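You operate a simulated robot arm through the tools that you are given. There is no shell and no other tool. Be economical: measure what you need, move in short steps, check, and stop when the job is done.

The job below is to be done with a simulated robot arm. You get a single attempt, and the scene is never put back.

Task
Punch the papers, staple them and lay them in the grey tray.
Fine: one stroke of each machine, none empty.

The check looks at the end state, three seconds after you hand in, the way a careful person would. Anything else that was tipped, shoved, dropped, spilled or broken makes it a failure.

Robot
A 7-joint arm with a two-finger parallel gripper, fixed in place. Base frame: the origin is at the foot of the arm, x ahead of it, y to its left, z up. Readings come in mm, rad, newtons and seconds.
Its first joint turns from -1.152 to 1.152 rad. Payload 1.57 kg.
The tool frame sits at the grasp point between the pads (the TCP): z along the fingers, y along the line on which they close. The tips reach 30 mm beyond it. Largest opening 110 mm; finger width 24, thickness 12; the body of the gripper, 48 by 112 mm, starts 78 mm behind the TCP.
Orientation is that of the tool frame in the base frame, as [roll, pitch, yaw] about the fixed x, y, z axes, in that order (R = Rz(yaw) Ry(pitch) Rx(roll)). With the fingers straight down and closing along the base's y, the tool's x points along the base's -x, its y along +y and its z along -z.

Tools
- The arm moves only by the tool jog_arm. Its argument "plan" is one flat list of numbers, 7 for each row, row after row: the turn, a rotation vector about the base's x, y, z in units of 6 degrees (1.0 is 6 degrees), then the shift along the base's x, y, z in units of 30 mm (1.0 is 30 mm), then the opening, from 0 (shut) to 1 (fully open). In form: [wx, wy, wz, x, y, z, jaw, wx, wy, wz, x, y, z, jaw, ...]. A call has 1 to 10 rows; each row shifts and turns the commanded pose from where the row before left it. A call with a number of a shift or a turn outside -1 to 1 is refused whole. Rows are played at 5 a second. More than 50 mm and 0.15 rad between two rows, or a gripper value outside its range, and nothing of the call is played. A pose out of reach is approached as far as the arm can. The call stops where the force on the tool passes 40 N (or 10 N more than at its start, if that is more) or the arm is blocked; 0.2 s more then pass. The fingers move at their own pace (about 108 mm/s each) and stop on an object; they squeeze with about 39 N. The grip force told is the motor's: it shows also when the fingers shut on nothing. Time passes only in rows, and 0.2 s behind the last, so rows that do not move let the fingers close. The reply holds the time, the measured pose of the TCP, the force on the tool along the base axes, the opening and the grip force, in the units named above and with some noise.
- Cameras (640 x 400 px; columns grow to the right, rows downward): "scene" is fixed at [159.4, -388.4, 1403.5]; the picture's right is [0.82, -0.57, 0.00], its down [-0.34, -0.48, -0.81] and it looks along [0.46, 0.66, -0.59] (base axes); focal length 309 px, centre (320, 200). "wrist" rides on the gripper at [70, 16, -141] in the tool frame; the picture's right is [-0.23, 0.97, 0.00], its down [-0.86, -0.20, -0.48] and it looks along [-0.47, -0.11, 0.88] (tool axes); focal length 222 px, centre (320, 200). There is no depth. A picture from a camera that has moved, and an enlarged one, comes with that camera's place and axes in the base frame and with its lens.
- get_image(camera): a new picture of that camera. The clock stands still meanwhile.
- enlarge(camera, box): a new picture of the part [left, top, right, bottom] of that camera's present view, enlarged. The clock stands still meanwhile.
- hand_in(): hands the job in; it is judged then, once.

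Work in short steps. Places have to be worked out from the pictures, the camera data and where the tool is seen: move nearer, look again, correct. Check each grasp and each placing, and mend what went wrong. You have 120 turns and 64 pictures in all, those below and enlarged ones among them. Open the gripper and draw the arm clear of the work before you hand the job in, unless the task says otherwise; then end with one line.

The tools are called after "Request:" by a JSON object that holds its "api" and its "payload". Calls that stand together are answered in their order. jog_arm: Moves the arm, as the interface text tells. Its arguments: {"type":"object","properties":{"plan":{"type":"array","items":{"type":"number"}}},"required":["plan"]} The other tools are called the same way: get_image (camera) takes a picture; enlarge (camera, box) takes an enlarged picture of a part of a camera's view; hand_in () hands the job in.

At the start:

```text
time: 0.0
eef_pos: [371.4, 4.6, 1140.8]
tool_rot: [3.141, -0.001, -3.141]
contact_force: [-0.2, 0.1, -0.7]
finger_gap: 110.0
grip_force: 0.0
```

scene: 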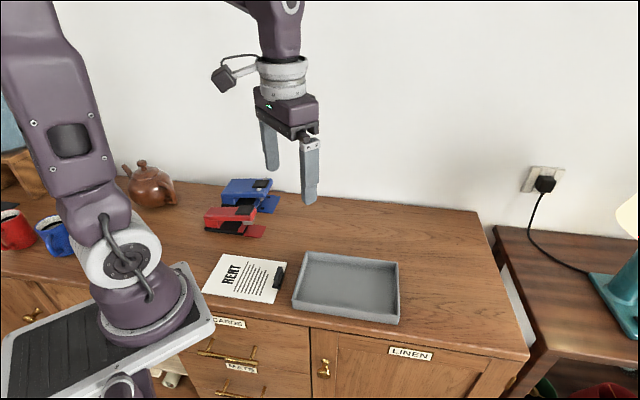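
wrist: 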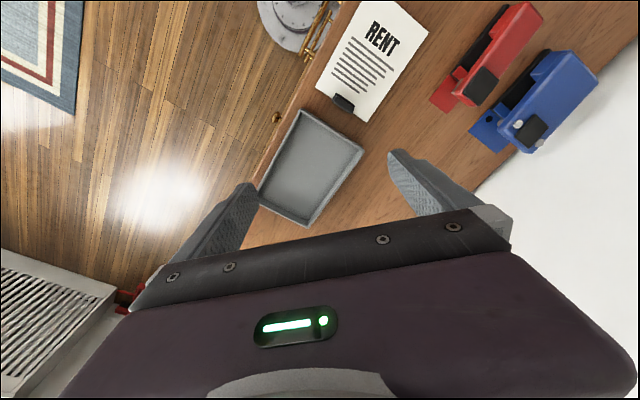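

The scene shows papers with a clip, a red machine, a blue machine and a grey tray. I look closer at them first.

Request:
{"api": "enlarge", "payload": {"camera": "scene", "box": [190, 165, 300, 245]}}

Request:
{"api": "enlarge", "payload": {"camera": "scene", "box": [190, 240, 420, 330]}}

Request:
{"api": "enlarge", "payload": {"camera": "wrist", "box": [300, 0, 620, 200]}}

```text
5.00 times, centred on (245, 205) of scene
camera zoom: at [159.4, -388.4, 1403.5], right [0.82, -0.57, 0.0], down [-0.34, -0.48, -0.81], along [0.46, 0.66, -0.59], focal length 1546 px, centre (695, 175)
```

zoom: 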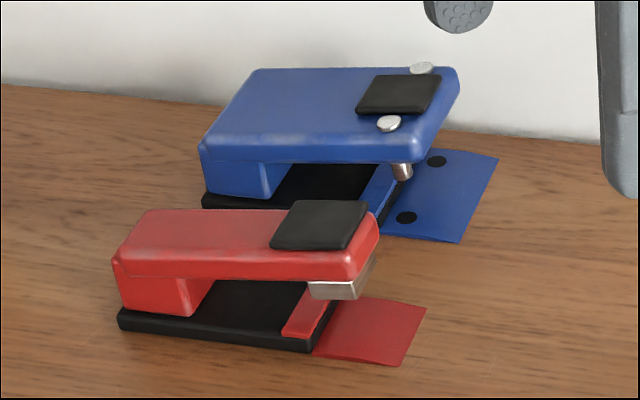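

```text
2.78 times, centred on (305, 285) of scene
camera zoom: at [159.4, -388.4, 1403.5], right [0.82, -0.57, 0.0], down [-0.34, -0.48, -0.81], along [0.46, 0.66, -0.59], focal length 860 px, centre (362, -36)
```

zoom: 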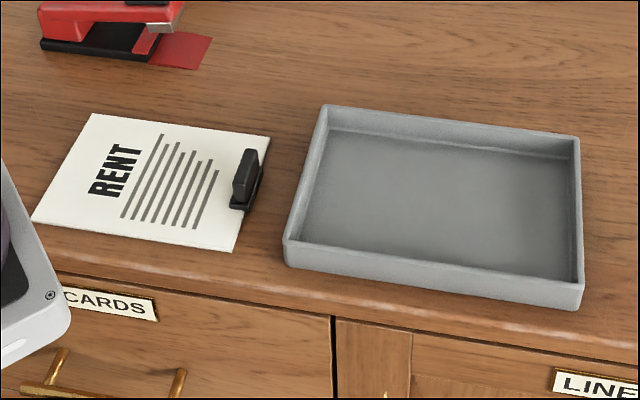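

```text
2.00 times, centred on (460, 100) of wrist
camera zoom: at [301.3, 20.7, 1282.4], right [0.23, 0.97, 0.0], down [0.86, -0.2, 0.48], along [0.47, -0.11, -0.88], focal length 444 px, centre (40, 400)
```

zoom: 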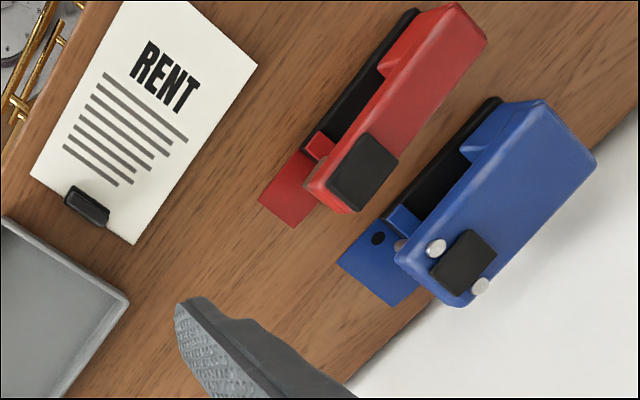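

From the two cameras together (rays to the same corners), the table top seems to lie near z≈815 rather than 616, so I will be careful with heights. I move lower and nearer to look again.

Request:
{"api": "jog_arm", "payload": {"plan": [0, 0, 0, 0, 0.5, -1, 1, 0, 0, 0, 0, 0.5, -1, 1, 0, 0, 0, 0, 0.5, -1, 1, 0, 0, 0, 0, 0.5, -1, 1]}}

Request:
{"api": "get_image", "payload": {"camera": "wrist"}}

Request:
{"api": "get_image", "payload": {"camera": "scene"}}

```text
time: 1.0
eef_pos: [370.8, 65.8, 1019.5]
tool_rot: [3.141, 0.0, -3.142]
contact_force: [0.1, 0.1, -0.1]
finger_gap: 110.0
grip_force: 0.0
```

```text
58 pictures are left
camera wrist: at [301.1, 82.1, 1161.1], right [0.23, 0.97, 0.0], down [0.86, -0.2, 0.48], along [0.47, -0.11, -0.88], focal length 222 px, centre (320, 200)
```

wrist: 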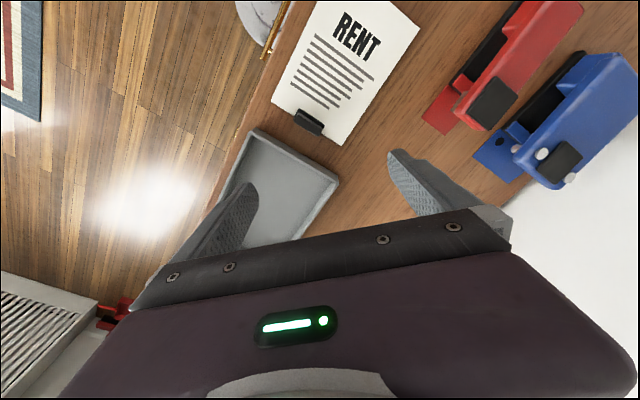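

```text
57 pictures are left
```

scene: 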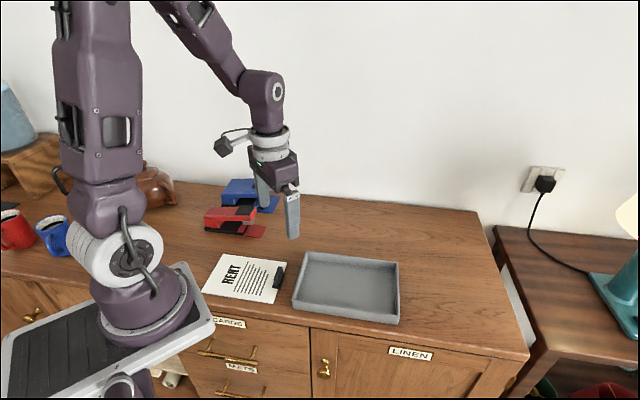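

Triangulating between the two wrist views confirms the table at z≈815, with the clip near (352, 55). I turn the gripper +45° to line up with the paper and come down over the clip to z≈920.

Request:
{"api": "jog_arm", "payload": {"plan": [0, 0, 0.94, -0.08, -0.05, -0.4, 1, 0, 0, 0.94, -0.08, -0.05, -0.4, 1, 0, 0, 0.94, -0.08, -0.05, -0.4, 1, 0, 0, 0.94, -0.08, -0.05, -0.4, 1, 0, 0, 0.94, -0.08, -0.05, -0.4, 1, 0, 0, 0.94, -0.08, -0.05, -0.4, 1, 0, 0, 0.94, -0.08, -0.05, -0.4, 1, 0, 0, 0.94, -0.08, -0.05, -0.4, 1, 0, 0, 0, 0, 0, 0, 1]}}

Request:
{"api": "get_image", "payload": {"camera": "wrist"}}

Request:
{"api": "enlarge", "payload": {"camera": "scene", "box": [200, 160, 360, 310]}}

```text
time: 3.0
eef_pos: [353.0, 53.5, 926.1]
tool_rot: [-3.141, 0.0, -2.353]
contact_force: [0.2, -0.4, -0.1]
finger_gap: 109.9
grip_force: 0.1
```

```text
56 pictures are left
camera wrist: at [291.5, 15.2, 1066.4], right [-0.53, 0.85, 0.0], down [0.74, 0.47, 0.48], along [0.41, 0.25, -0.88], focal length 222 px, centre (320, 200)
```

wrist: 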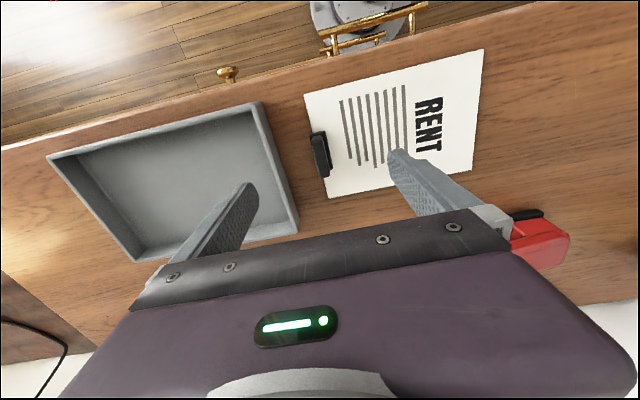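

```text
2.67 times, centred on (280, 235) of scene
camera zoom: at [159.4, -388.4, 1403.5], right [0.82, -0.57, 0.0], down [-0.34, -0.48, -0.81], along [0.46, 0.66, -0.59], focal length 824 px, centre (427, 107)
```

zoom: 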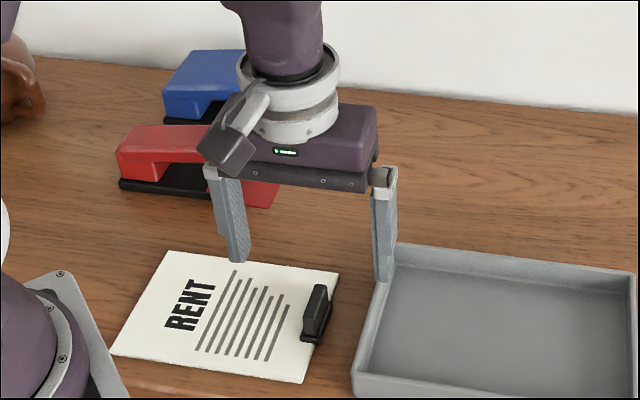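

The clip's fin is thin along the closing direction and is centred under the TCP at about (353, 52), but the tray rim is only ~45 mm away. I narrow the jaw to 40 mm and descend partly, then look.

Request:
{"api": "jog_arm", "payload": {"plan": [0, 0, 0, 0, 0, 0, 0.36, 0, 0, 0, 0, 0, -0.5, 0.36, 0, 0, 0, 0, 0, -0.6, 0.36, 0, 0, 0, 0, 0, -0.6, 0.36]}}

Request:
{"api": "get_image", "payload": {"camera": "wrist"}}

Request:
{"api": "enlarge", "payload": {"camera": "scene", "box": [240, 220, 340, 310]}}

```text
time: 4.0
eef_pos: [353.1, 53.3, 872.4]
tool_rot: [-3.142, 0.0, -2.352]
contact_force: [0.5, 0.9, 0.8]
finger_gap: 39.7
grip_force: 0.1
```

```text
54 pictures are left
camera wrist: at [292.0, 14.7, 1014.1], right [-0.53, 0.85, 0.0], down [0.74, 0.47, 0.48], along [0.41, 0.25, -0.88], focal length 222 px, centre (320, 200)
```

wrist: 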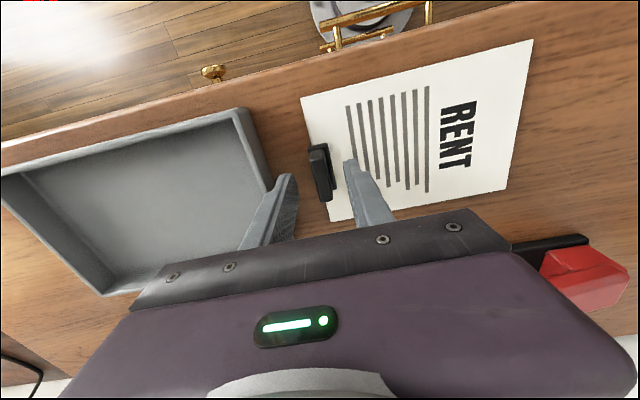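

```text
4.44 times, centred on (290, 265) of scene
camera zoom: at [159.4, -388.4, 1403.5], right [0.82, -0.57, 0.0], down [-0.34, -0.48, -0.81], along [0.46, 0.66, -0.59], focal length 1374 px, centre (453, -89)
```

zoom: 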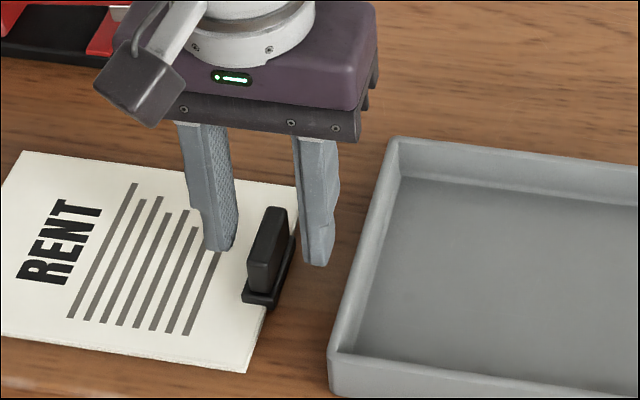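

I enlarge the wrist view to fix the fin position relative to the fingers.

Request:
{"api": "enlarge", "payload": {"camera": "wrist", "box": [260, 110, 420, 210]}}

```text
4.00 times, centred on (340, 160) of wrist
camera zoom: at [292.0, 14.7, 1014.1], right [-0.53, 0.85, 0.0], down [0.74, 0.47, 0.48], along [0.41, 0.25, -0.88], focal length 888 px, centre (240, 360)
```

zoom: 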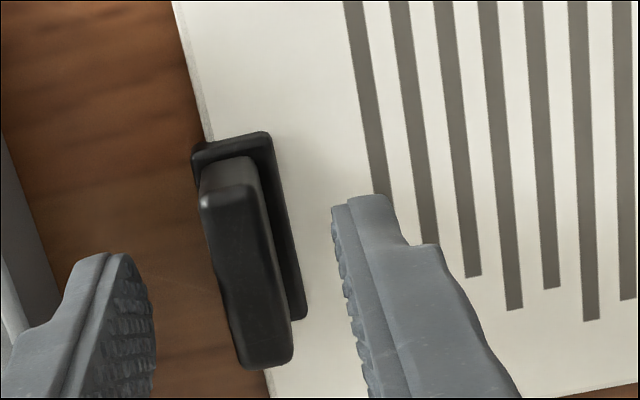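

The fin's top centre triangulates to about (351.5, 52.4, 850), right under the tool. I descend to TCP z≈849 (tips ≈819) and close.

Request:
{"api": "jog_arm", "payload": {"plan": [0, 0, 0, -0.03, -0.03, -0.4, 0.36, 0, 0, 0, 0, 0, -0.37, 0.36, 0, 0, 0, 0, 0, 0, 0.36]}}

Request:
{"api": "enlarge", "payload": {"camera": "scene", "box": [240, 220, 340, 310]}}

```text
time: 4.6
eef_pos: [352.4, 51.4, 853.7]
tool_rot: [-3.14, 0.002, -2.358]
contact_force: [-1.1, -0.3, 16.4]
finger_gap: 40.3
grip_force: 0.3
stopped in row 3: the force on the tool passed its limit (the readings are from after the stop); the commanded pose is now the measured one
```

```text
4.44 times, centred on (290, 265) of scene
camera zoom: at [159.2, -388.4, 1403.6], right [0.82, -0.57, 0.0], down [-0.34, -0.48, -0.81], along [0.46, 0.66, -0.59], focal length 1374 px, centre (453, -89)
```

zoom: 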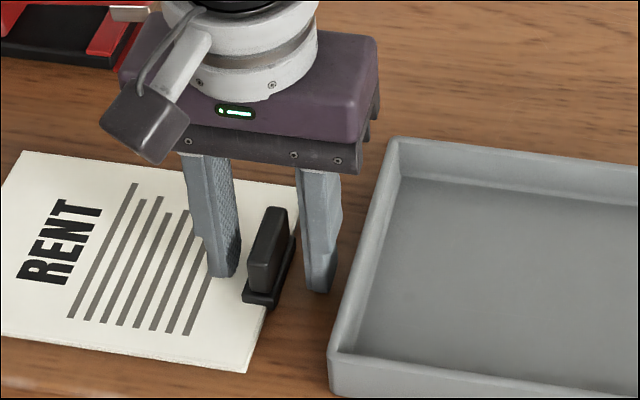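

Tips touched the paper at z≈823 (paper top). I rise 4 mm and close on the fin.

Request:
{"api": "jog_arm", "payload": {"plan": [0, 0, 0, 0, 0, 0.14, 0.36, 0, 0, 0, 0, 0, 0, 0, 0, 0, 0, 0, 0, 0, 0, 0, 0, 0, 0, 0, 0, 0]}}

Request:
{"api": "enlarge", "payload": {"camera": "wrist", "box": [240, 90, 440, 215]}}

```text
time: 5.6
eef_pos: [354.2, 51.5, 857.9]
tool_rot: [-3.141, 0.001, -2.353]
contact_force: [1.3, -0.3, -0.7]
finger_gap: 17.2
grip_force: 32.3
```

```text
3.20 times, centred on (340, 152) of wrist
camera zoom: at [291.1, 13.5, 998.7], right [-0.53, 0.85, 0.0], down [0.74, 0.46, 0.48], along [0.41, 0.25, -0.88], focal length 711 px, centre (256, 352)
```

zoom: 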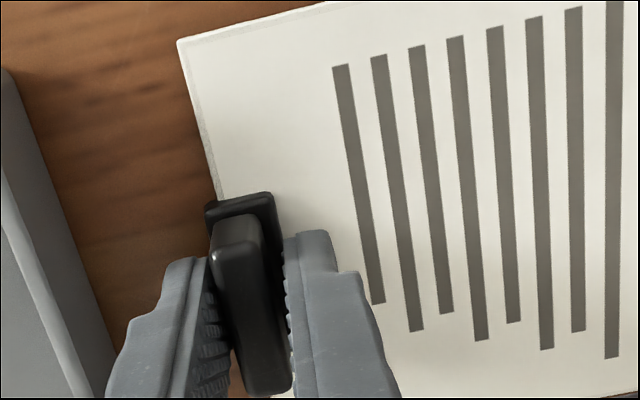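

Gripped (17 mm, 32 N). I lift gently 90 mm and check.

Request:
{"api": "jog_arm", "payload": {"plan": [0, 0, 0, 0, 0, 0.5, 0, 0, 0, 0, 0, 0, 0.8, 0, 0, 0, 0, 0, 0, 0.8, 0, 0, 0, 0, 0, 0, 0.8, 0, 0, 0, 0, 0, 0, 0, 0]}}

Request:
{"api": "get_image", "payload": {"camera": "scene"}}

Request:
{"api": "get_image", "payload": {"camera": "wrist"}}

```text
time: 6.8
eef_pos: [352.8, 53.4, 944.2]
tool_rot: [-3.141, 0.001, -2.353]
contact_force: [-0.3, -0.3, -0.8]
finger_gap: 17.1
grip_force: 32.7
```

```text
49 pictures are left
```

scene: 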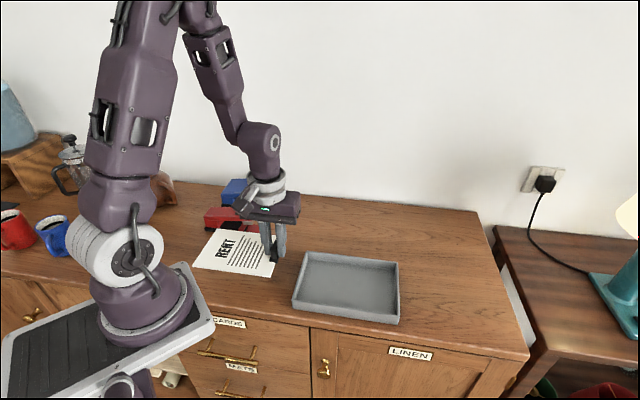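

```text
48 pictures are left
camera wrist: at [290.3, 15.2, 1085.6], right [-0.53, 0.85, 0.0], down [0.74, 0.46, 0.48], along [0.41, 0.25, -0.88], focal length 222 px, centre (320, 200)
```

wrist: 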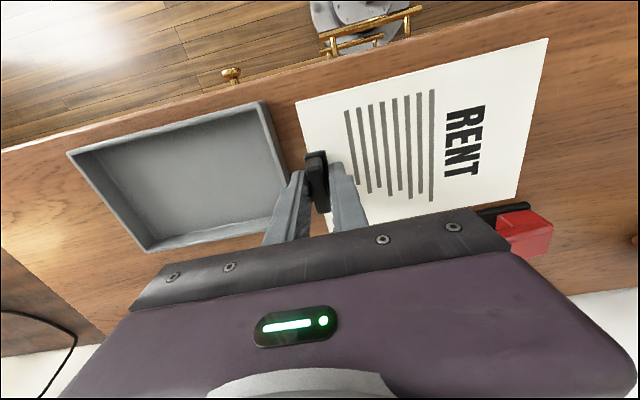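

The paper is held flat, about 120×170 mm, its RENT edge ~166 mm ahead of the TCP and centred. Blue's die holes triangulate to centre ≈(465,350), its pad to (460,355,891). I go over to a pre-insertion pose in front of blue, high enough to clear both machines.

Request:
{"api": "jog_arm", "payload": {"plan": [0, 0, 0, 0, 0, 1, 0, 0, 0, 0, 0.956, 0.547, 0.8, 0, 0, 0, 0, 0.956, 0.547, 0, 0, 0, 0, 0, 0.956, 0.547, 0, 0, 0, 0, 0, 0.956, 0.547, 0, 0, 0, 0, 0, 0.956, 0.547, 0, 0, 0, 0, 0, 0.956, 0.547, 0, 0, 0, 0, 0, 0.956, 0.547, 0, 0, 0, 0, 0, 0.956, 0.547, 0, 0, 0, 0, 0, 0.956, 0.547, 0, 0]}}

Request:
{"api": "get_image", "payload": {"camera": "scene"}}

Request:
{"api": "get_image", "payload": {"camera": "wrist"}}

```text
time: 9.0
eef_pos: [611.8, 201.2, 997.5]
tool_rot: [-3.141, -0.001, -2.355]
contact_force: [0.4, 0.4, -1.0]
finger_gap: 17.0
grip_force: 31.7
```

```text
47 pictures are left
```

scene: 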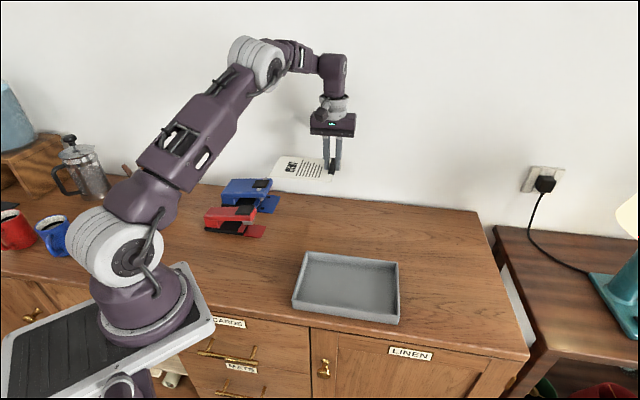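

```text
46 pictures are left
camera wrist: at [550.7, 162.7, 1138.4], right [-0.53, 0.85, 0.0], down [0.74, 0.46, 0.48], along [0.41, 0.25, -0.88], focal length 222 px, centre (320, 200)
```

wrist: 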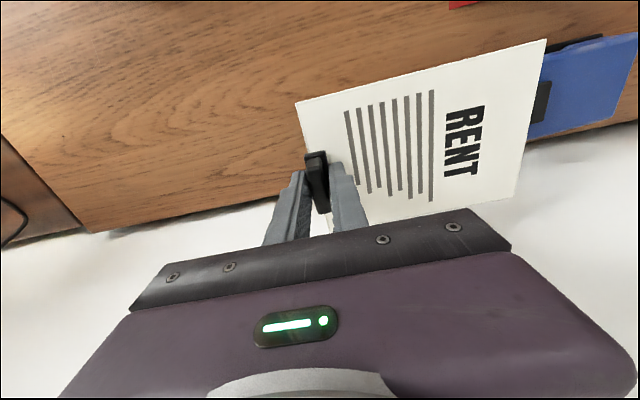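

Paper is between blue and me, clear of everything. I zoom the scene view on the blue puncher and the red stapler for throat geometry.

Request:
{"api": "enlarge", "payload": {"camera": "scene", "box": [216, 172, 288, 217]}}

Request:
{"api": "enlarge", "payload": {"camera": "scene", "box": [200, 200, 272, 245]}}

```text
8.89 times, centred on (252, 194) of scene
camera zoom: at [159.4, -388.4, 1403.5], right [0.82, -0.57, 0.0], down [-0.34, -0.48, -0.81], along [0.46, 0.66, -0.59], focal length 2748 px, centre (924, 249)
```

zoom: 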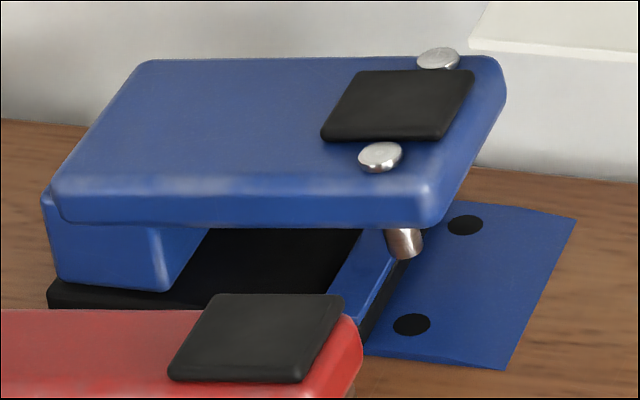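

```text
8.89 times, centred on (236, 222) of scene
camera zoom: at [159.4, -388.4, 1403.5], right [0.82, -0.57, 0.0], down [-0.34, -0.48, -0.81], along [0.46, 0.66, -0.59], focal length 2748 px, centre (1067, 0)
```

zoom: 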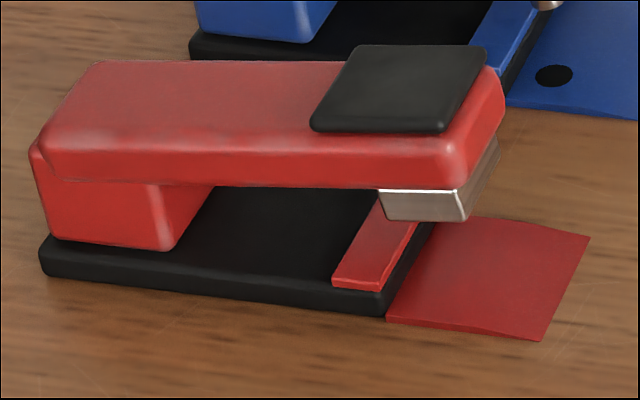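

The punch pins sit above the two dots, ~12 mm in front of the black base's front face, so the RENT edge should end ~10 mm past the dots. I lower the paper in front of the throat to just above the mat.

Request:
{"api": "jog_arm", "payload": {"plan": [0, 0, 0, 0, 0, -0.86, 0, 0, 0, 0, 0, 0, -0.86, 0, 0, 0, 0, 0, 0, -0.86, 0, 0, 0, 0, 0, 0, -0.86, 0, 0, 0, 0, 0, 0, -0.86, 0, 0, 0, 0, 0, 0, 0, 0]}}

Request:
{"api": "enlarge", "payload": {"camera": "scene", "box": [216, 160, 328, 230]}}

Request:
{"api": "get_image", "payload": {"camera": "wrist"}}

```text
time: 10.4
eef_pos: [611.5, 197.9, 870.8]
tool_rot: [-3.139, 0.003, -2.354]
contact_force: [0.2, -0.1, -0.7]
finger_gap: 17.2
grip_force: 32.2
```

```text
5.71 times, centred on (272, 195) of scene
camera zoom: at [159.4, -388.4, 1403.5], right [0.82, -0.57, 0.0], down [-0.34, -0.48, -0.81], along [0.46, 0.66, -0.59], focal length 1767 px, centre (594, 229)
```

zoom: 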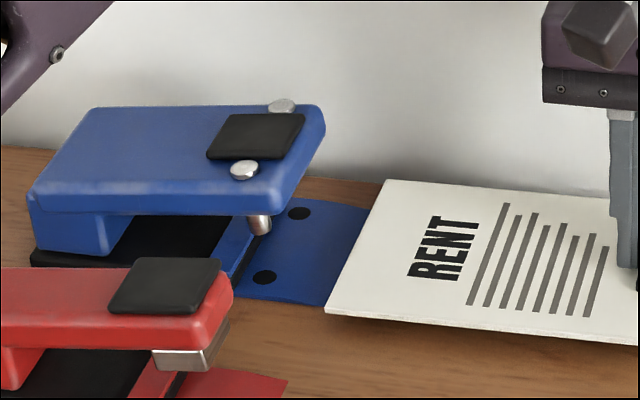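

```text
42 pictures are left
camera wrist: at [549.2, 161.0, 1011.3], right [-0.53, 0.85, 0.0], down [0.74, 0.46, 0.48], along [0.41, 0.25, -0.88], focal length 222 px, centre (320, 200)
```

wrist: 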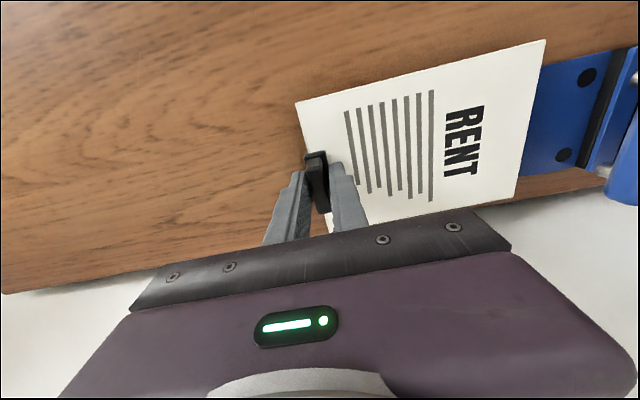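

Both cameras agree on the dots at (464.5, 351); the paper edge is ~56 mm short of its target and ~4 mm low along the mat width. I insert 54 mm along the throat with a 4 mm sideways correction.

Request:
{"api": "jog_arm", "payload": {"plan": [0, 0, 0, -0.236, 0.273, 0, 0, 0, 0, 0, -0.236, 0.273, 0, 0, 0, 0, 0, -0.236, 0.273, 0, 0, 0, 0, 0, -0.236, 0.273, 0, 0, 0, 0, 0, -0.236, 0.273, 0, 0, 0, 0, 0, 0, 0, 0, 0]}}

Request:
{"api": "enlarge", "payload": {"camera": "scene", "box": [216, 160, 328, 230]}}

Request:
{"api": "get_image", "payload": {"camera": "wrist"}}

```text
time: 11.8
eef_pos: [575.4, 242.2, 869.2]
tool_rot: [-3.138, 0.001, -2.356]
contact_force: [-0.1, -0.2, -0.5]
finger_gap: 17.1
grip_force: 32.0
```

```text
5.71 times, centred on (272, 195) of scene
camera zoom: at [159.4, -388.4, 1403.5], right [0.82, -0.57, 0.0], down [-0.34, -0.48, -0.81], along [0.46, 0.66, -0.59], focal length 1767 px, centre (594, 229)
```

zoom: 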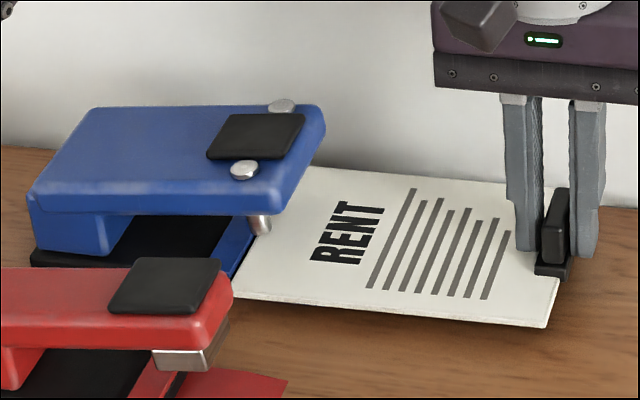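

```text
40 pictures are left
camera wrist: at [514.0, 203.4, 1011.2], right [-0.53, 0.85, 0.0], down [0.74, 0.46, 0.48], along [0.41, 0.25, -0.88], focal length 222 px, centre (320, 200)
```

wrist: 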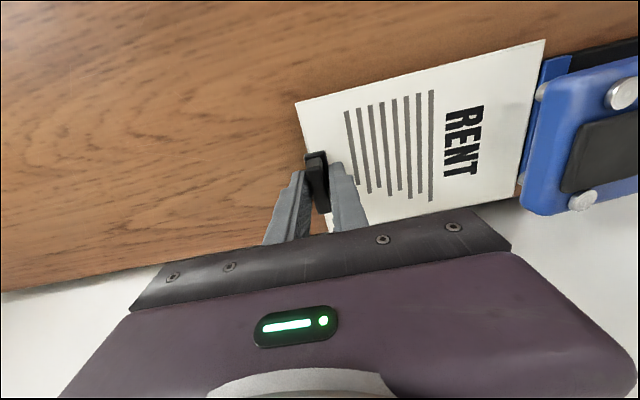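

Inserted without contact. I enlarge the edge region in the wrist view.

Request:
{"api": "enlarge", "payload": {"camera": "wrist", "box": [480, 20, 640, 220]}}

Request:
{"api": "enlarge", "payload": {"camera": "scene", "box": [242, 188, 282, 216]}}

```text
2.00 times, centred on (560, 120) of wrist
camera zoom: at [514.0, 203.4, 1011.2], right [-0.53, 0.85, 0.0], down [0.74, 0.46, 0.48], along [0.41, 0.25, -0.88], focal length 444 px, centre (-160, 360)
```

zoom: 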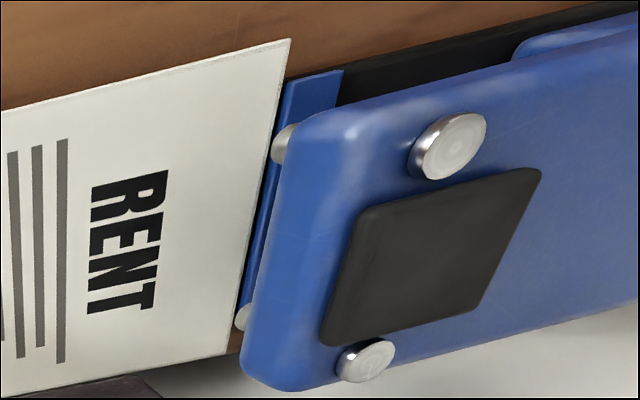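

```text
14.29 times, centred on (262, 202) of scene
camera zoom: at [159.4, -388.4, 1403.5], right [0.82, -0.57, 0.0], down [-0.34, -0.48, -0.81], along [0.46, 0.66, -0.59], focal length 4417 px, centre (1149, 171)
```

zoom: 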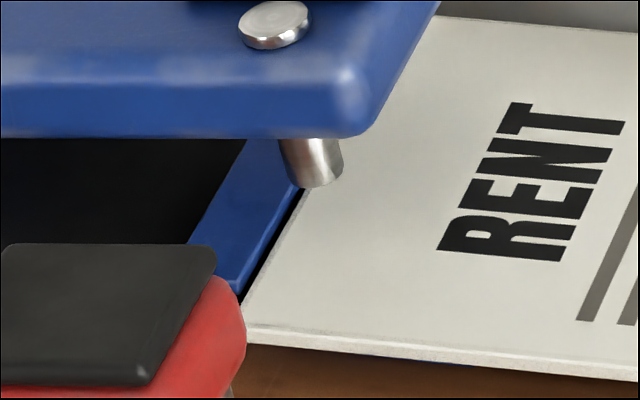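

The edge is ~10.6 mm past the dots, right at the base's front face. I back off 1.5 mm and lower ~9 mm onto the mat.

Request:
{"api": "jog_arm", "payload": {"plan": [0, 0, 0, 0.035, -0.035, -0.1, 0, 0, 0, 0, 0, 0, -0.1, 0, 0, 0, 0, 0, 0, -0.1, 0, 0, 0, 0, 0, 0, 0, 0]}}

Request:
{"api": "enlarge", "payload": {"camera": "scene", "box": [242, 188, 322, 232]}}

```text
time: 12.8
eef_pos: [576.6, 238.8, 860.6]
tool_rot: [-3.139, 0.002, -2.355]
contact_force: [0.0, 0.6, -0.2]
finger_gap: 17.1
grip_force: 32.4
```

```text
8.00 times, centred on (282, 210) of scene
camera zoom: at [159.4, -388.4, 1403.5], right [0.82, -0.57, 0.0], down [-0.34, -0.48, -0.81], along [0.46, 0.66, -0.59], focal length 2474 px, centre (624, 120)
```

zoom: 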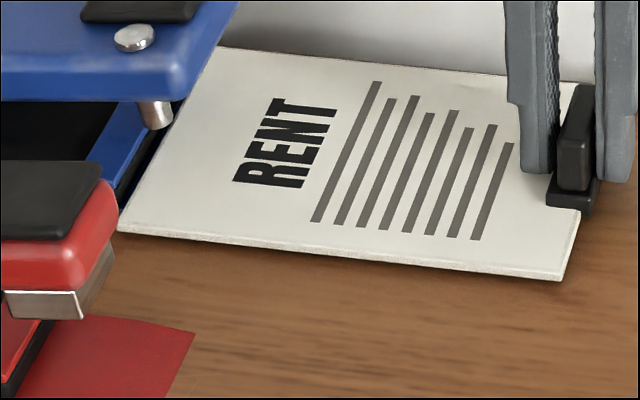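

The paper lies practically on the mat with its edge by the base face. I lower 2 mm more, release, and rise.

Request:
{"api": "jog_arm", "payload": {"plan": [0, 0, 0, 0, 0, -0.06, 0, 0, 0, 0, 0, 0, 0, 0.15, 0, 0, 0, 0, 0, 0, 0.36, 0, 0, 0, 0, 0, 0, 0.36, 0, 0, 0, 0, 0, 0.5, 0.36, 0, 0, 0, 0, 0, 0.8, 0.36, 0, 0, 0, 0, 0, 1, 0.36]}}

Request:
{"api": "enlarge", "payload": {"camera": "scene", "box": [220, 165, 332, 235]}}

Request:
{"api": "get_image", "payload": {"camera": "wrist"}}

```text
time: 14.4
eef_pos: [576.8, 238.4, 931.4]
tool_rot: [-3.14, 0.001, -2.355]
contact_force: [-0.1, 0.1, 0.0]
finger_gap: 39.6
grip_force: 0.0
```

```text
5.71 times, centred on (276, 200) of scene
camera zoom: at [159.4, -388.4, 1403.5], right [0.82, -0.57, 0.0], down [-0.34, -0.48, -0.81], along [0.46, 0.66, -0.59], focal length 1767 px, centre (571, 200)
```

zoom: 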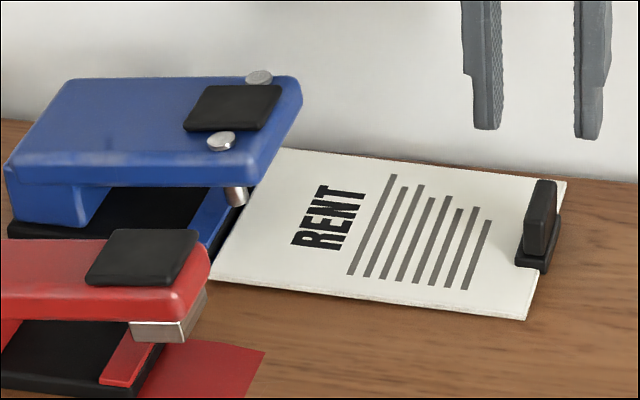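

```text
35 pictures are left
camera wrist: at [515.3, 200.1, 1070.5], right [-0.53, 0.85, 0.0], down [0.74, 0.46, 0.48], along [0.41, 0.25, -0.88], focal length 222 px, centre (320, 200)
```

wrist: 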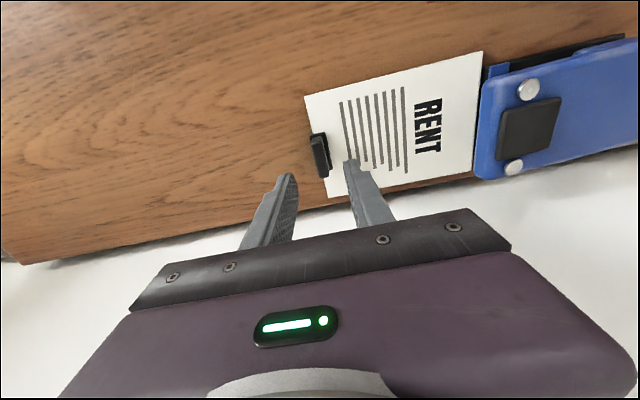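

The paper stays in the puncher. Pad centre is about (459.5, 355.7, 891). I shut the fingers and travel above the pad.

Request:
{"api": "jog_arm", "payload": {"plan": [0, 0, 0, 0, 0, 1, 0, 0, 0, 0, 0, 0, 0.5, 0, 0, 0, 0, -0.782, 0.782, 0, 0, 0, 0, 0, -0.782, 0.782, 0, 0, 0, 0, 0, -0.782, 0.782, 0, 0, 0, 0, 0, -0.782, 0.782, 0, 0, 0, 0, 0, -0.782, 0.782, 0, 0, 0, 0, 0, 0, 0, 0, 0]}}

Request:
{"api": "get_image", "payload": {"camera": "wrist"}}

Request:
{"api": "enlarge", "payload": {"camera": "scene", "box": [200, 130, 312, 200]}}

```text
time: 16.2
eef_pos: [459.0, 354.3, 974.0]
tool_rot: [-3.14, 0.001, -2.354]
contact_force: [0.3, -1.1, 0.3]
finger_gap: 0.0
grip_force: 21.4
```

```text
34 pictures are left
camera wrist: at [398.6, 316.9, 1114.8], right [-0.53, 0.85, 0.0], down [0.74, 0.46, 0.48], along [0.41, 0.25, -0.88], focal length 222 px, centre (320, 200)
```

wrist: 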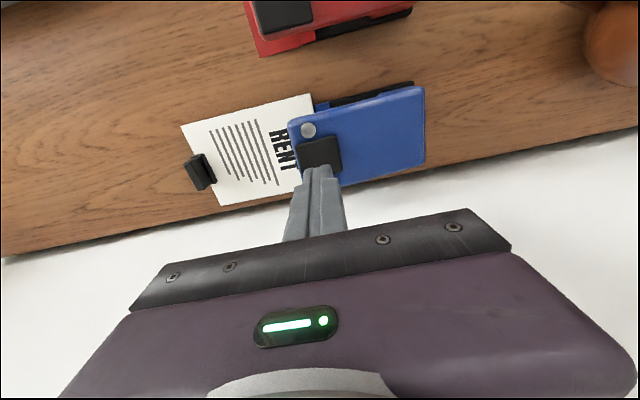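

```text
5.71 times, centred on (256, 165) of scene
camera zoom: at [159.4, -388.4, 1403.5], right [0.82, -0.57, 0.0], down [-0.34, -0.48, -0.81], along [0.46, 0.66, -0.59], focal length 1767 px, centre (686, 400)
```

zoom: 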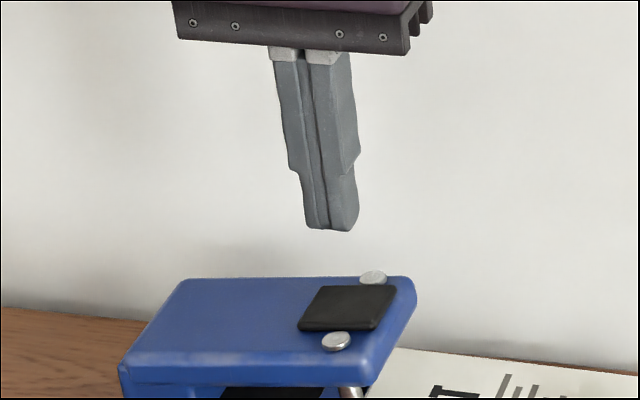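

Tips are centred over the pad. I press down in smaller rows, watching the force.

Request:
{"api": "jog_arm", "payload": {"plan": [0, 0, 0, -0.02, -0.02, -0.75, 0, 0, 0, 0, -0.02, -0.02, -0.75, 0, 0, 0, 0, 0, 0, -0.25, 0, 0, 0, 0, 0, 0, -0.25, 0, 0, 0, 0, 0, 0, -0.25, 0, 0, 0, 0, 0, 0, -0.25, 0]}}

Request:
{"api": "enlarge", "payload": {"camera": "scene", "box": [216, 160, 328, 230]}}

```text
time: 17.7
eef_pos: [460.0, 354.8, 902.3]
tool_rot: [-3.136, 0.007, -2.356]
contact_force: [-5.4, -7.3, 17.9]
finger_gap: 0.2
grip_force: 21.1
stopped in row 6: the force on the tool passed its limit (the readings are from after the stop); the commanded pose is now the measured one
```

```text
5.71 times, centred on (272, 195) of scene
camera zoom: at [159.0, -388.8, 1403.5], right [0.82, -0.57, 0.0], down [-0.34, -0.48, -0.81], along [0.46, 0.66, -0.59], focal length 1767 px, centre (594, 229)
```

zoom: 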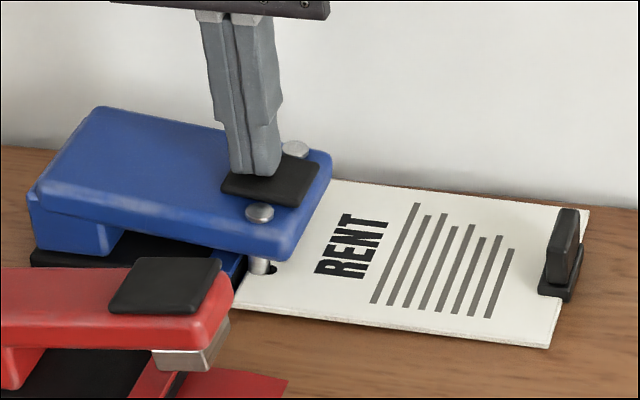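

The lever is down and a hole is visible by the pin. I press a touch further in the same stroke to be sure it is complete.

Request:
{"api": "jog_arm", "payload": {"plan": [0, 0, 0, 0, 0, -0.15, 0, 0, 0, 0, 0, 0, -0.1, 0, 0, 0, 0, 0, 0, 0, 0]}}

Request:
{"api": "enlarge", "payload": {"camera": "scene", "box": [242, 180, 298, 215]}}

```text
time: 18.1
eef_pos: [460.6, 355.4, 902.0]
tool_rot: [-3.137, 0.006, -2.355]
contact_force: [-7.5, -7.2, 20.3]
finger_gap: 0.0
grip_force: 21.3
stopped in row 1: the force on the tool passed its limit (the readings are from after the stop); the commanded pose is now the measured one
```

```text
11.43 times, centred on (270, 198) of scene
camera zoom: at [158.9, -388.8, 1403.5], right [0.82, -0.57, 0.0], down [-0.34, -0.48, -0.81], along [0.46, 0.66, -0.59], focal length 3534 px, centre (891, 229)
```

zoom: 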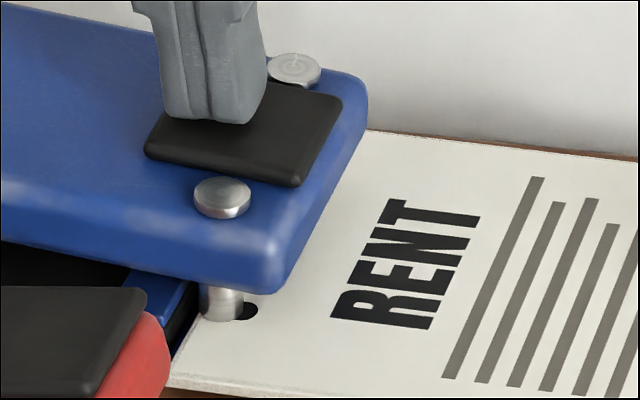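

At the hard stop with holes made. I rise straight up.

Request:
{"api": "jog_arm", "payload": {"plan": [0, 0, 0, 0, 0, 0.5, 0, 0, 0, 0, 0, 0, 0.9, 0, 0, 0, 0, 0, 0, 0.9, 0, 0, 0, 0, 0, 0, 0, 0]}}

Request:
{"api": "enlarge", "payload": {"camera": "scene", "box": [220, 165, 332, 235]}}

```text
time: 19.1
eef_pos: [460.6, 355.7, 971.2]
tool_rot: [-3.137, 0.007, -2.356]
contact_force: [-0.5, -0.9, 0.6]
finger_gap: 0.0
grip_force: 21.3
```

```text
5.71 times, centred on (276, 200) of scene
camera zoom: at [159.4, -388.4, 1403.5], right [0.82, -0.57, 0.0], down [-0.34, -0.48, -0.81], along [0.46, 0.66, -0.59], focal length 1767 px, centre (571, 200)
```

zoom: 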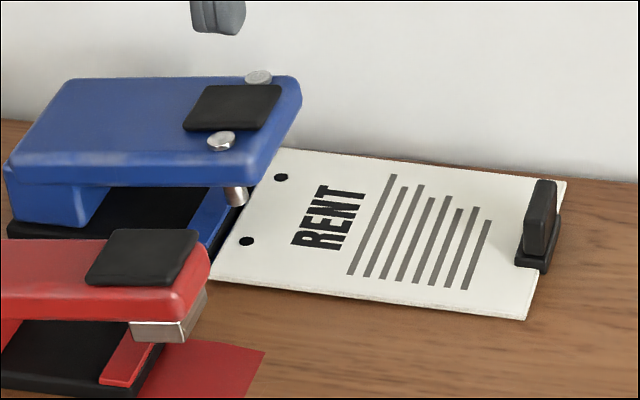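

Both holes are cleanly punched and the lever is back up. I return above the clip with the jaw at 40 mm.

Request:
{"api": "jog_arm", "payload": {"plan": [0, 0, 0, 0.775, -0.782, 0, 0, 0, 0, 0, 0.775, -0.782, 0, 0, 0, 0, 0, 0.775, -0.782, 0, 0.36, 0, 0, 0, 0.775, -0.782, 0, 0.36, 0, 0, 0, 0.775, -0.782, 0, 0.36, 0, 0, 0, 0, 0, -0.9, 0.36, 0, 0, 0, 0, 0, -0.9, 0.36, 0, 0, 0, 0, 0, 0, 0.36]}}

Request:
{"api": "enlarge", "payload": {"camera": "wrist", "box": [240, 90, 440, 215]}}

```text
time: 20.9
eef_pos: [576.1, 238.9, 914.4]
tool_rot: [-3.136, 0.007, -2.355]
contact_force: [-0.2, -1.1, 0.1]
finger_gap: 39.6
grip_force: 0.0
```

```text
3.20 times, centred on (340, 152) of wrist
camera zoom: at [514.7, 200.5, 1056.4], right [-0.53, 0.85, 0.0], down [0.74, 0.46, 0.49], along [0.41, 0.25, -0.87], focal length 711 px, centre (256, 352)
```

zoom: 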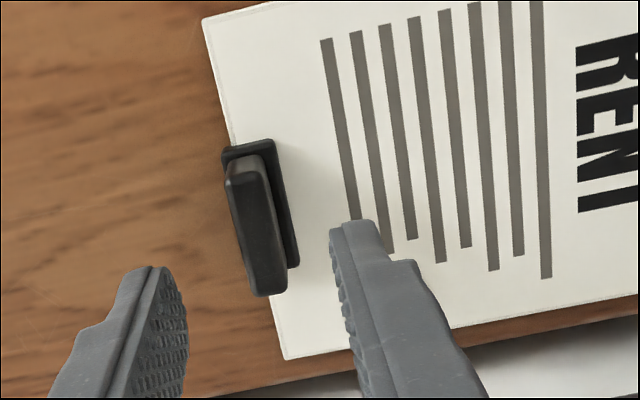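

Clip is centred between the fingers. I correct the slight tilt, descend to z≈859 and grip.

Request:
{"api": "jog_arm", "payload": {"plan": [0, 0.078, 0, 0, 0, -0.8, 0.36, 0, 0, 0, 0, 0, -0.7, 0.36, 0, 0, 0, 0, 0, -0.3, 0.36, 0, 0, 0, 0, 0, 0, 0, 0, 0, 0, 0, 0, 0, 0, 0, 0, 0, 0, 0, 0, 0]}}

```text
time: 22.3
eef_pos: [576.9, 239.0, 861.0]
tool_rot: [3.141, 0.001, -2.357]
contact_force: [0.5, -0.8, 4.2]
finger_gap: 11.1
grip_force: 28.9
```

The gap is 11 mm rather than the 17 mm of before; I check what is gripped.

Request:
{"api": "enlarge", "payload": {"camera": "wrist", "box": [240, 90, 440, 215]}}

Request:
{"api": "enlarge", "payload": {"camera": "scene", "box": [262, 180, 342, 230]}}

```text
3.20 times, centred on (340, 152) of wrist
camera zoom: at [515.0, 200.6, 1002.8], right [-0.53, 0.85, 0.0], down [0.75, 0.46, 0.48], along [0.41, 0.25, -0.88], focal length 711 px, centre (256, 352)
```

zoom: 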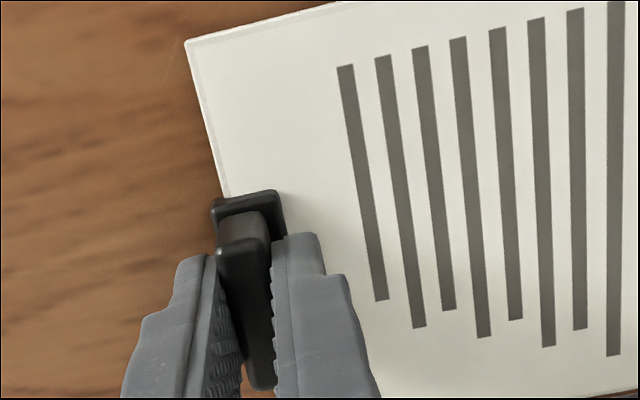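

```text
8.00 times, centred on (302, 205) of scene
camera zoom: at [159.4, -388.4, 1403.5], right [0.82, -0.57, 0.0], down [-0.34, -0.48, -0.81], along [0.46, 0.66, -0.59], focal length 2474 px, centre (464, 160)
```

zoom: 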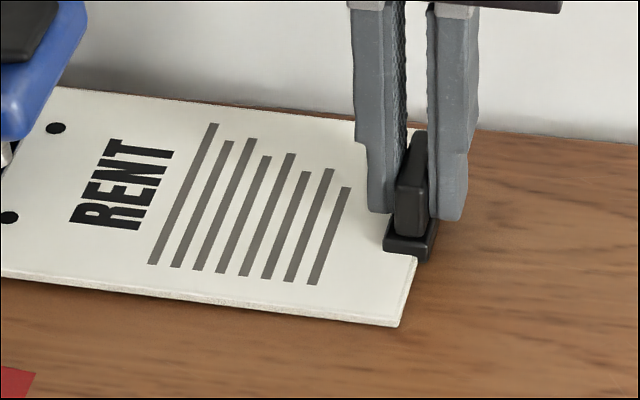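

I have the fin's upper part securely. I lift 7 mm, pull straight back 55 mm out of the puncher, then raise.

Request:
{"api": "jog_arm", "payload": {"plan": [0, 0, 0, 0, 0, 0.2, 0, 0, 0, 0, 0.26, -0.26, 0, 0, 0, 0, 0, 0.26, -0.26, 0, 0, 0, 0, 0, 0.26, -0.26, 0, 0, 0, 0, 0, 0.26, -0.26, 0, 0, 0, 0, 0, 0.26, -0.26, 0, 0, 0, 0, 0, 0, 0, 0.8, 0, 0, 0, 0, 0, 0, 0.8, 0, 0, 0, 0, 0, 0, 0.8, 0, 0, 0, 0, 0, 0, 0, 0]}}

Request:
{"api": "get_image", "payload": {"camera": "scene"}}

Request:
{"api": "get_image", "payload": {"camera": "wrist"}}

```text
time: 24.5
eef_pos: [615.4, 198.3, 938.9]
tool_rot: [3.14, 0.001, -2.356]
contact_force: [0.2, -0.5, -0.7]
finger_gap: 10.9
grip_force: 28.9
```

```text
26 pictures are left
```

scene: 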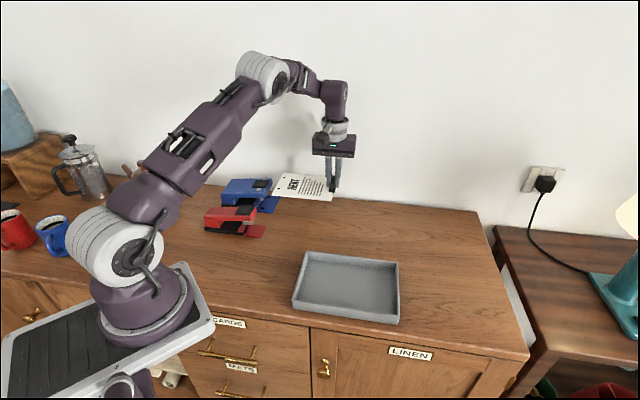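

```text
25 pictures are left
camera wrist: at [554.0, 160.7, 1081.2], right [-0.53, 0.85, 0.0], down [0.75, 0.46, 0.48], along [0.41, 0.25, -0.88], focal length 222 px, centre (320, 200)
```

wrist: 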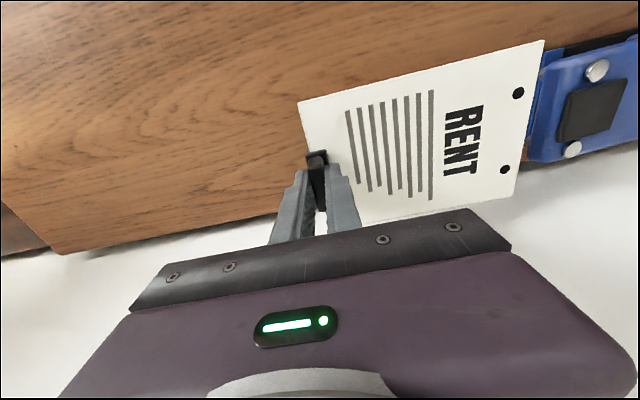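

The punched paper came out cleanly and is held flat. I move along to the front of the red stapler and lower to just above its mat.

Request:
{"api": "jog_arm", "payload": {"plan": [0, 0, 0, -0.8, -0.744, 0, 0, 0, 0, 0, -0.8, -0.744, 0, 0, 0, 0, 0, -0.8, -0.744, 0, 0, 0, 0, 0, -0.8, -0.744, 0, 0, 0, 0, 0, 0, 0, -0.7, 0, 0, 0, 0, 0, 0, -0.7, 0, 0, 0, 0, 0, 0, -0.7, 0, 0, 0, 0, 0, 0, 0, 0]}}

Request:
{"api": "enlarge", "payload": {"camera": "scene", "box": [196, 190, 308, 260]}}

Request:
{"api": "get_image", "payload": {"camera": "wrist"}}

```text
time: 26.3
eef_pos: [518.2, 110.3, 877.3]
tool_rot: [3.14, 0.003, -2.355]
contact_force: [-0.2, 0.5, -1.4]
finger_gap: 10.8
grip_force: 28.7
```

```text
5.71 times, centred on (252, 225) of scene
camera zoom: at [159.4, -388.4, 1403.5], right [0.82, -0.57, 0.0], down [-0.34, -0.48, -0.81], along [0.46, 0.66, -0.59], focal length 1767 px, centre (709, 57)
```

zoom: 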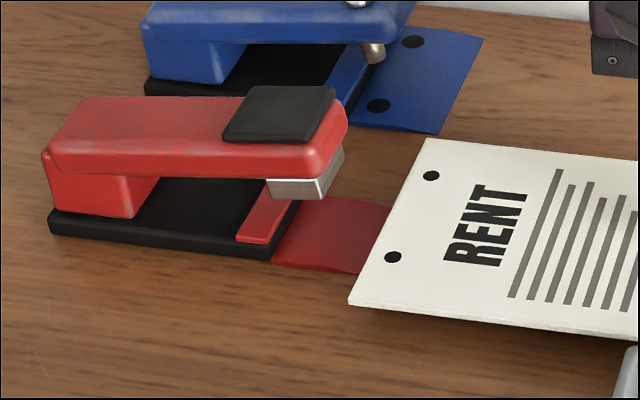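

```text
23 pictures are left
camera wrist: at [457.5, 72.1, 1018.1], right [-0.53, 0.85, 0.0], down [0.75, 0.46, 0.48], along [0.41, 0.25, -0.88], focal length 222 px, centre (320, 200)
```

wrist: 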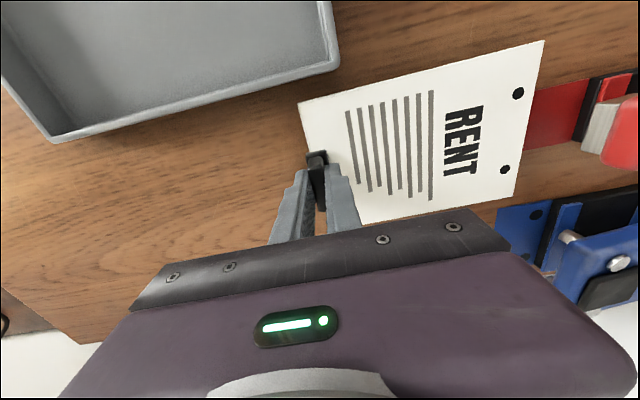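

I zoom the wrist view on the stapler mouth to measure the base face and paper edge together.

Request:
{"api": "enlarge", "payload": {"camera": "wrist", "box": [480, 20, 640, 120]}}

Request:
{"api": "enlarge", "payload": {"camera": "wrist", "box": [480, 110, 640, 210]}}

```text
4.00 times, centred on (560, 70) of wrist
camera zoom: at [457.5, 72.1, 1018.1], right [-0.53, 0.85, 0.0], down [0.75, 0.46, 0.48], along [0.41, 0.25, -0.88], focal length 888 px, centre (-640, 720)
```

zoom: 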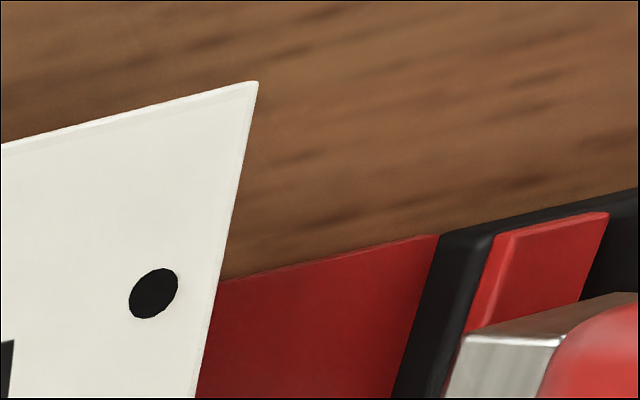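

```text
4.00 times, centred on (560, 160) of wrist
camera zoom: at [457.5, 72.1, 1018.1], right [-0.53, 0.85, 0.0], down [0.75, 0.46, 0.48], along [0.41, 0.25, -0.88], focal length 888 px, centre (-640, 360)
```

zoom: 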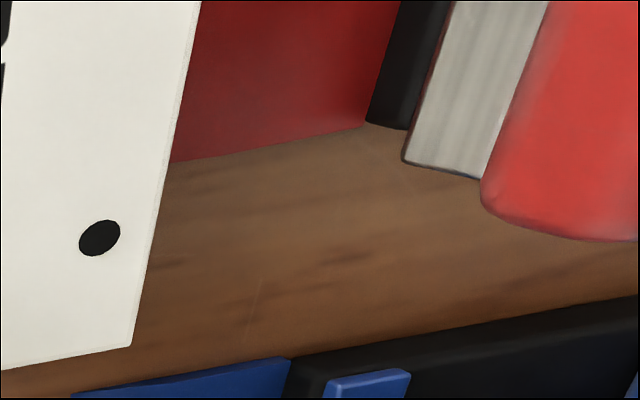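

Base face centre measures (363.8, 267) and the paper edge centre (402.4, 229): exactly 53 mm to go, laterally aligned. I lower 8 mm and slide in 53 mm.

Request:
{"api": "jog_arm", "payload": {"plan": [0, 0, 0, 0, 0, -0.27, 0, 0, 0, 0, -0.25, 0.25, 0, 0, 0, 0, 0, -0.25, 0.25, 0, 0, 0, 0, 0, -0.25, 0.25, 0, 0, 0, 0, 0, -0.25, 0.25, 0, 0, 0, 0, 0, -0.25, 0.25, 0, 0, 0, 0, 0, 0, 0, 0, 0]}}

Request:
{"api": "enlarge", "payload": {"camera": "scene", "box": [196, 195, 308, 265]}}

Request:
{"api": "enlarge", "payload": {"camera": "wrist", "box": [480, 20, 640, 220]}}

```text
time: 27.9
eef_pos: [482.5, 147.4, 868.4]
tool_rot: [-3.14, 0.002, -2.355]
contact_force: [-0.4, -0.2, -1.2]
finger_gap: 10.7
grip_force: 29.0
```

```text
5.71 times, centred on (252, 230) of scene
camera zoom: at [159.4, -388.4, 1403.5], right [0.82, -0.57, 0.0], down [-0.34, -0.48, -0.81], along [0.46, 0.66, -0.59], focal length 1767 px, centre (709, 29)
```

zoom: 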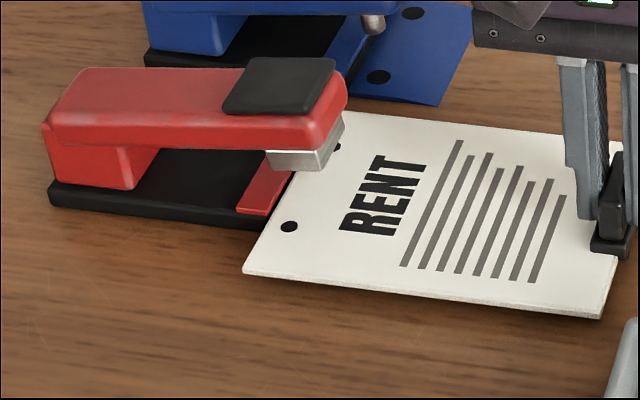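

```text
2.00 times, centred on (560, 120) of wrist
camera zoom: at [420.7, 109.4, 1010.4], right [-0.53, 0.85, 0.0], down [0.75, 0.46, 0.48], along [0.41, 0.25, -0.88], focal length 444 px, centre (-160, 360)
```

zoom: 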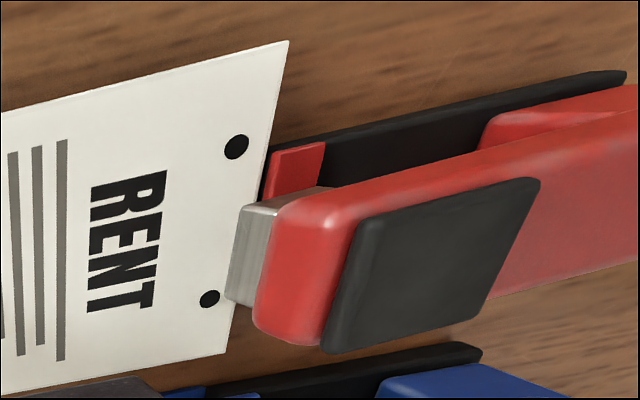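

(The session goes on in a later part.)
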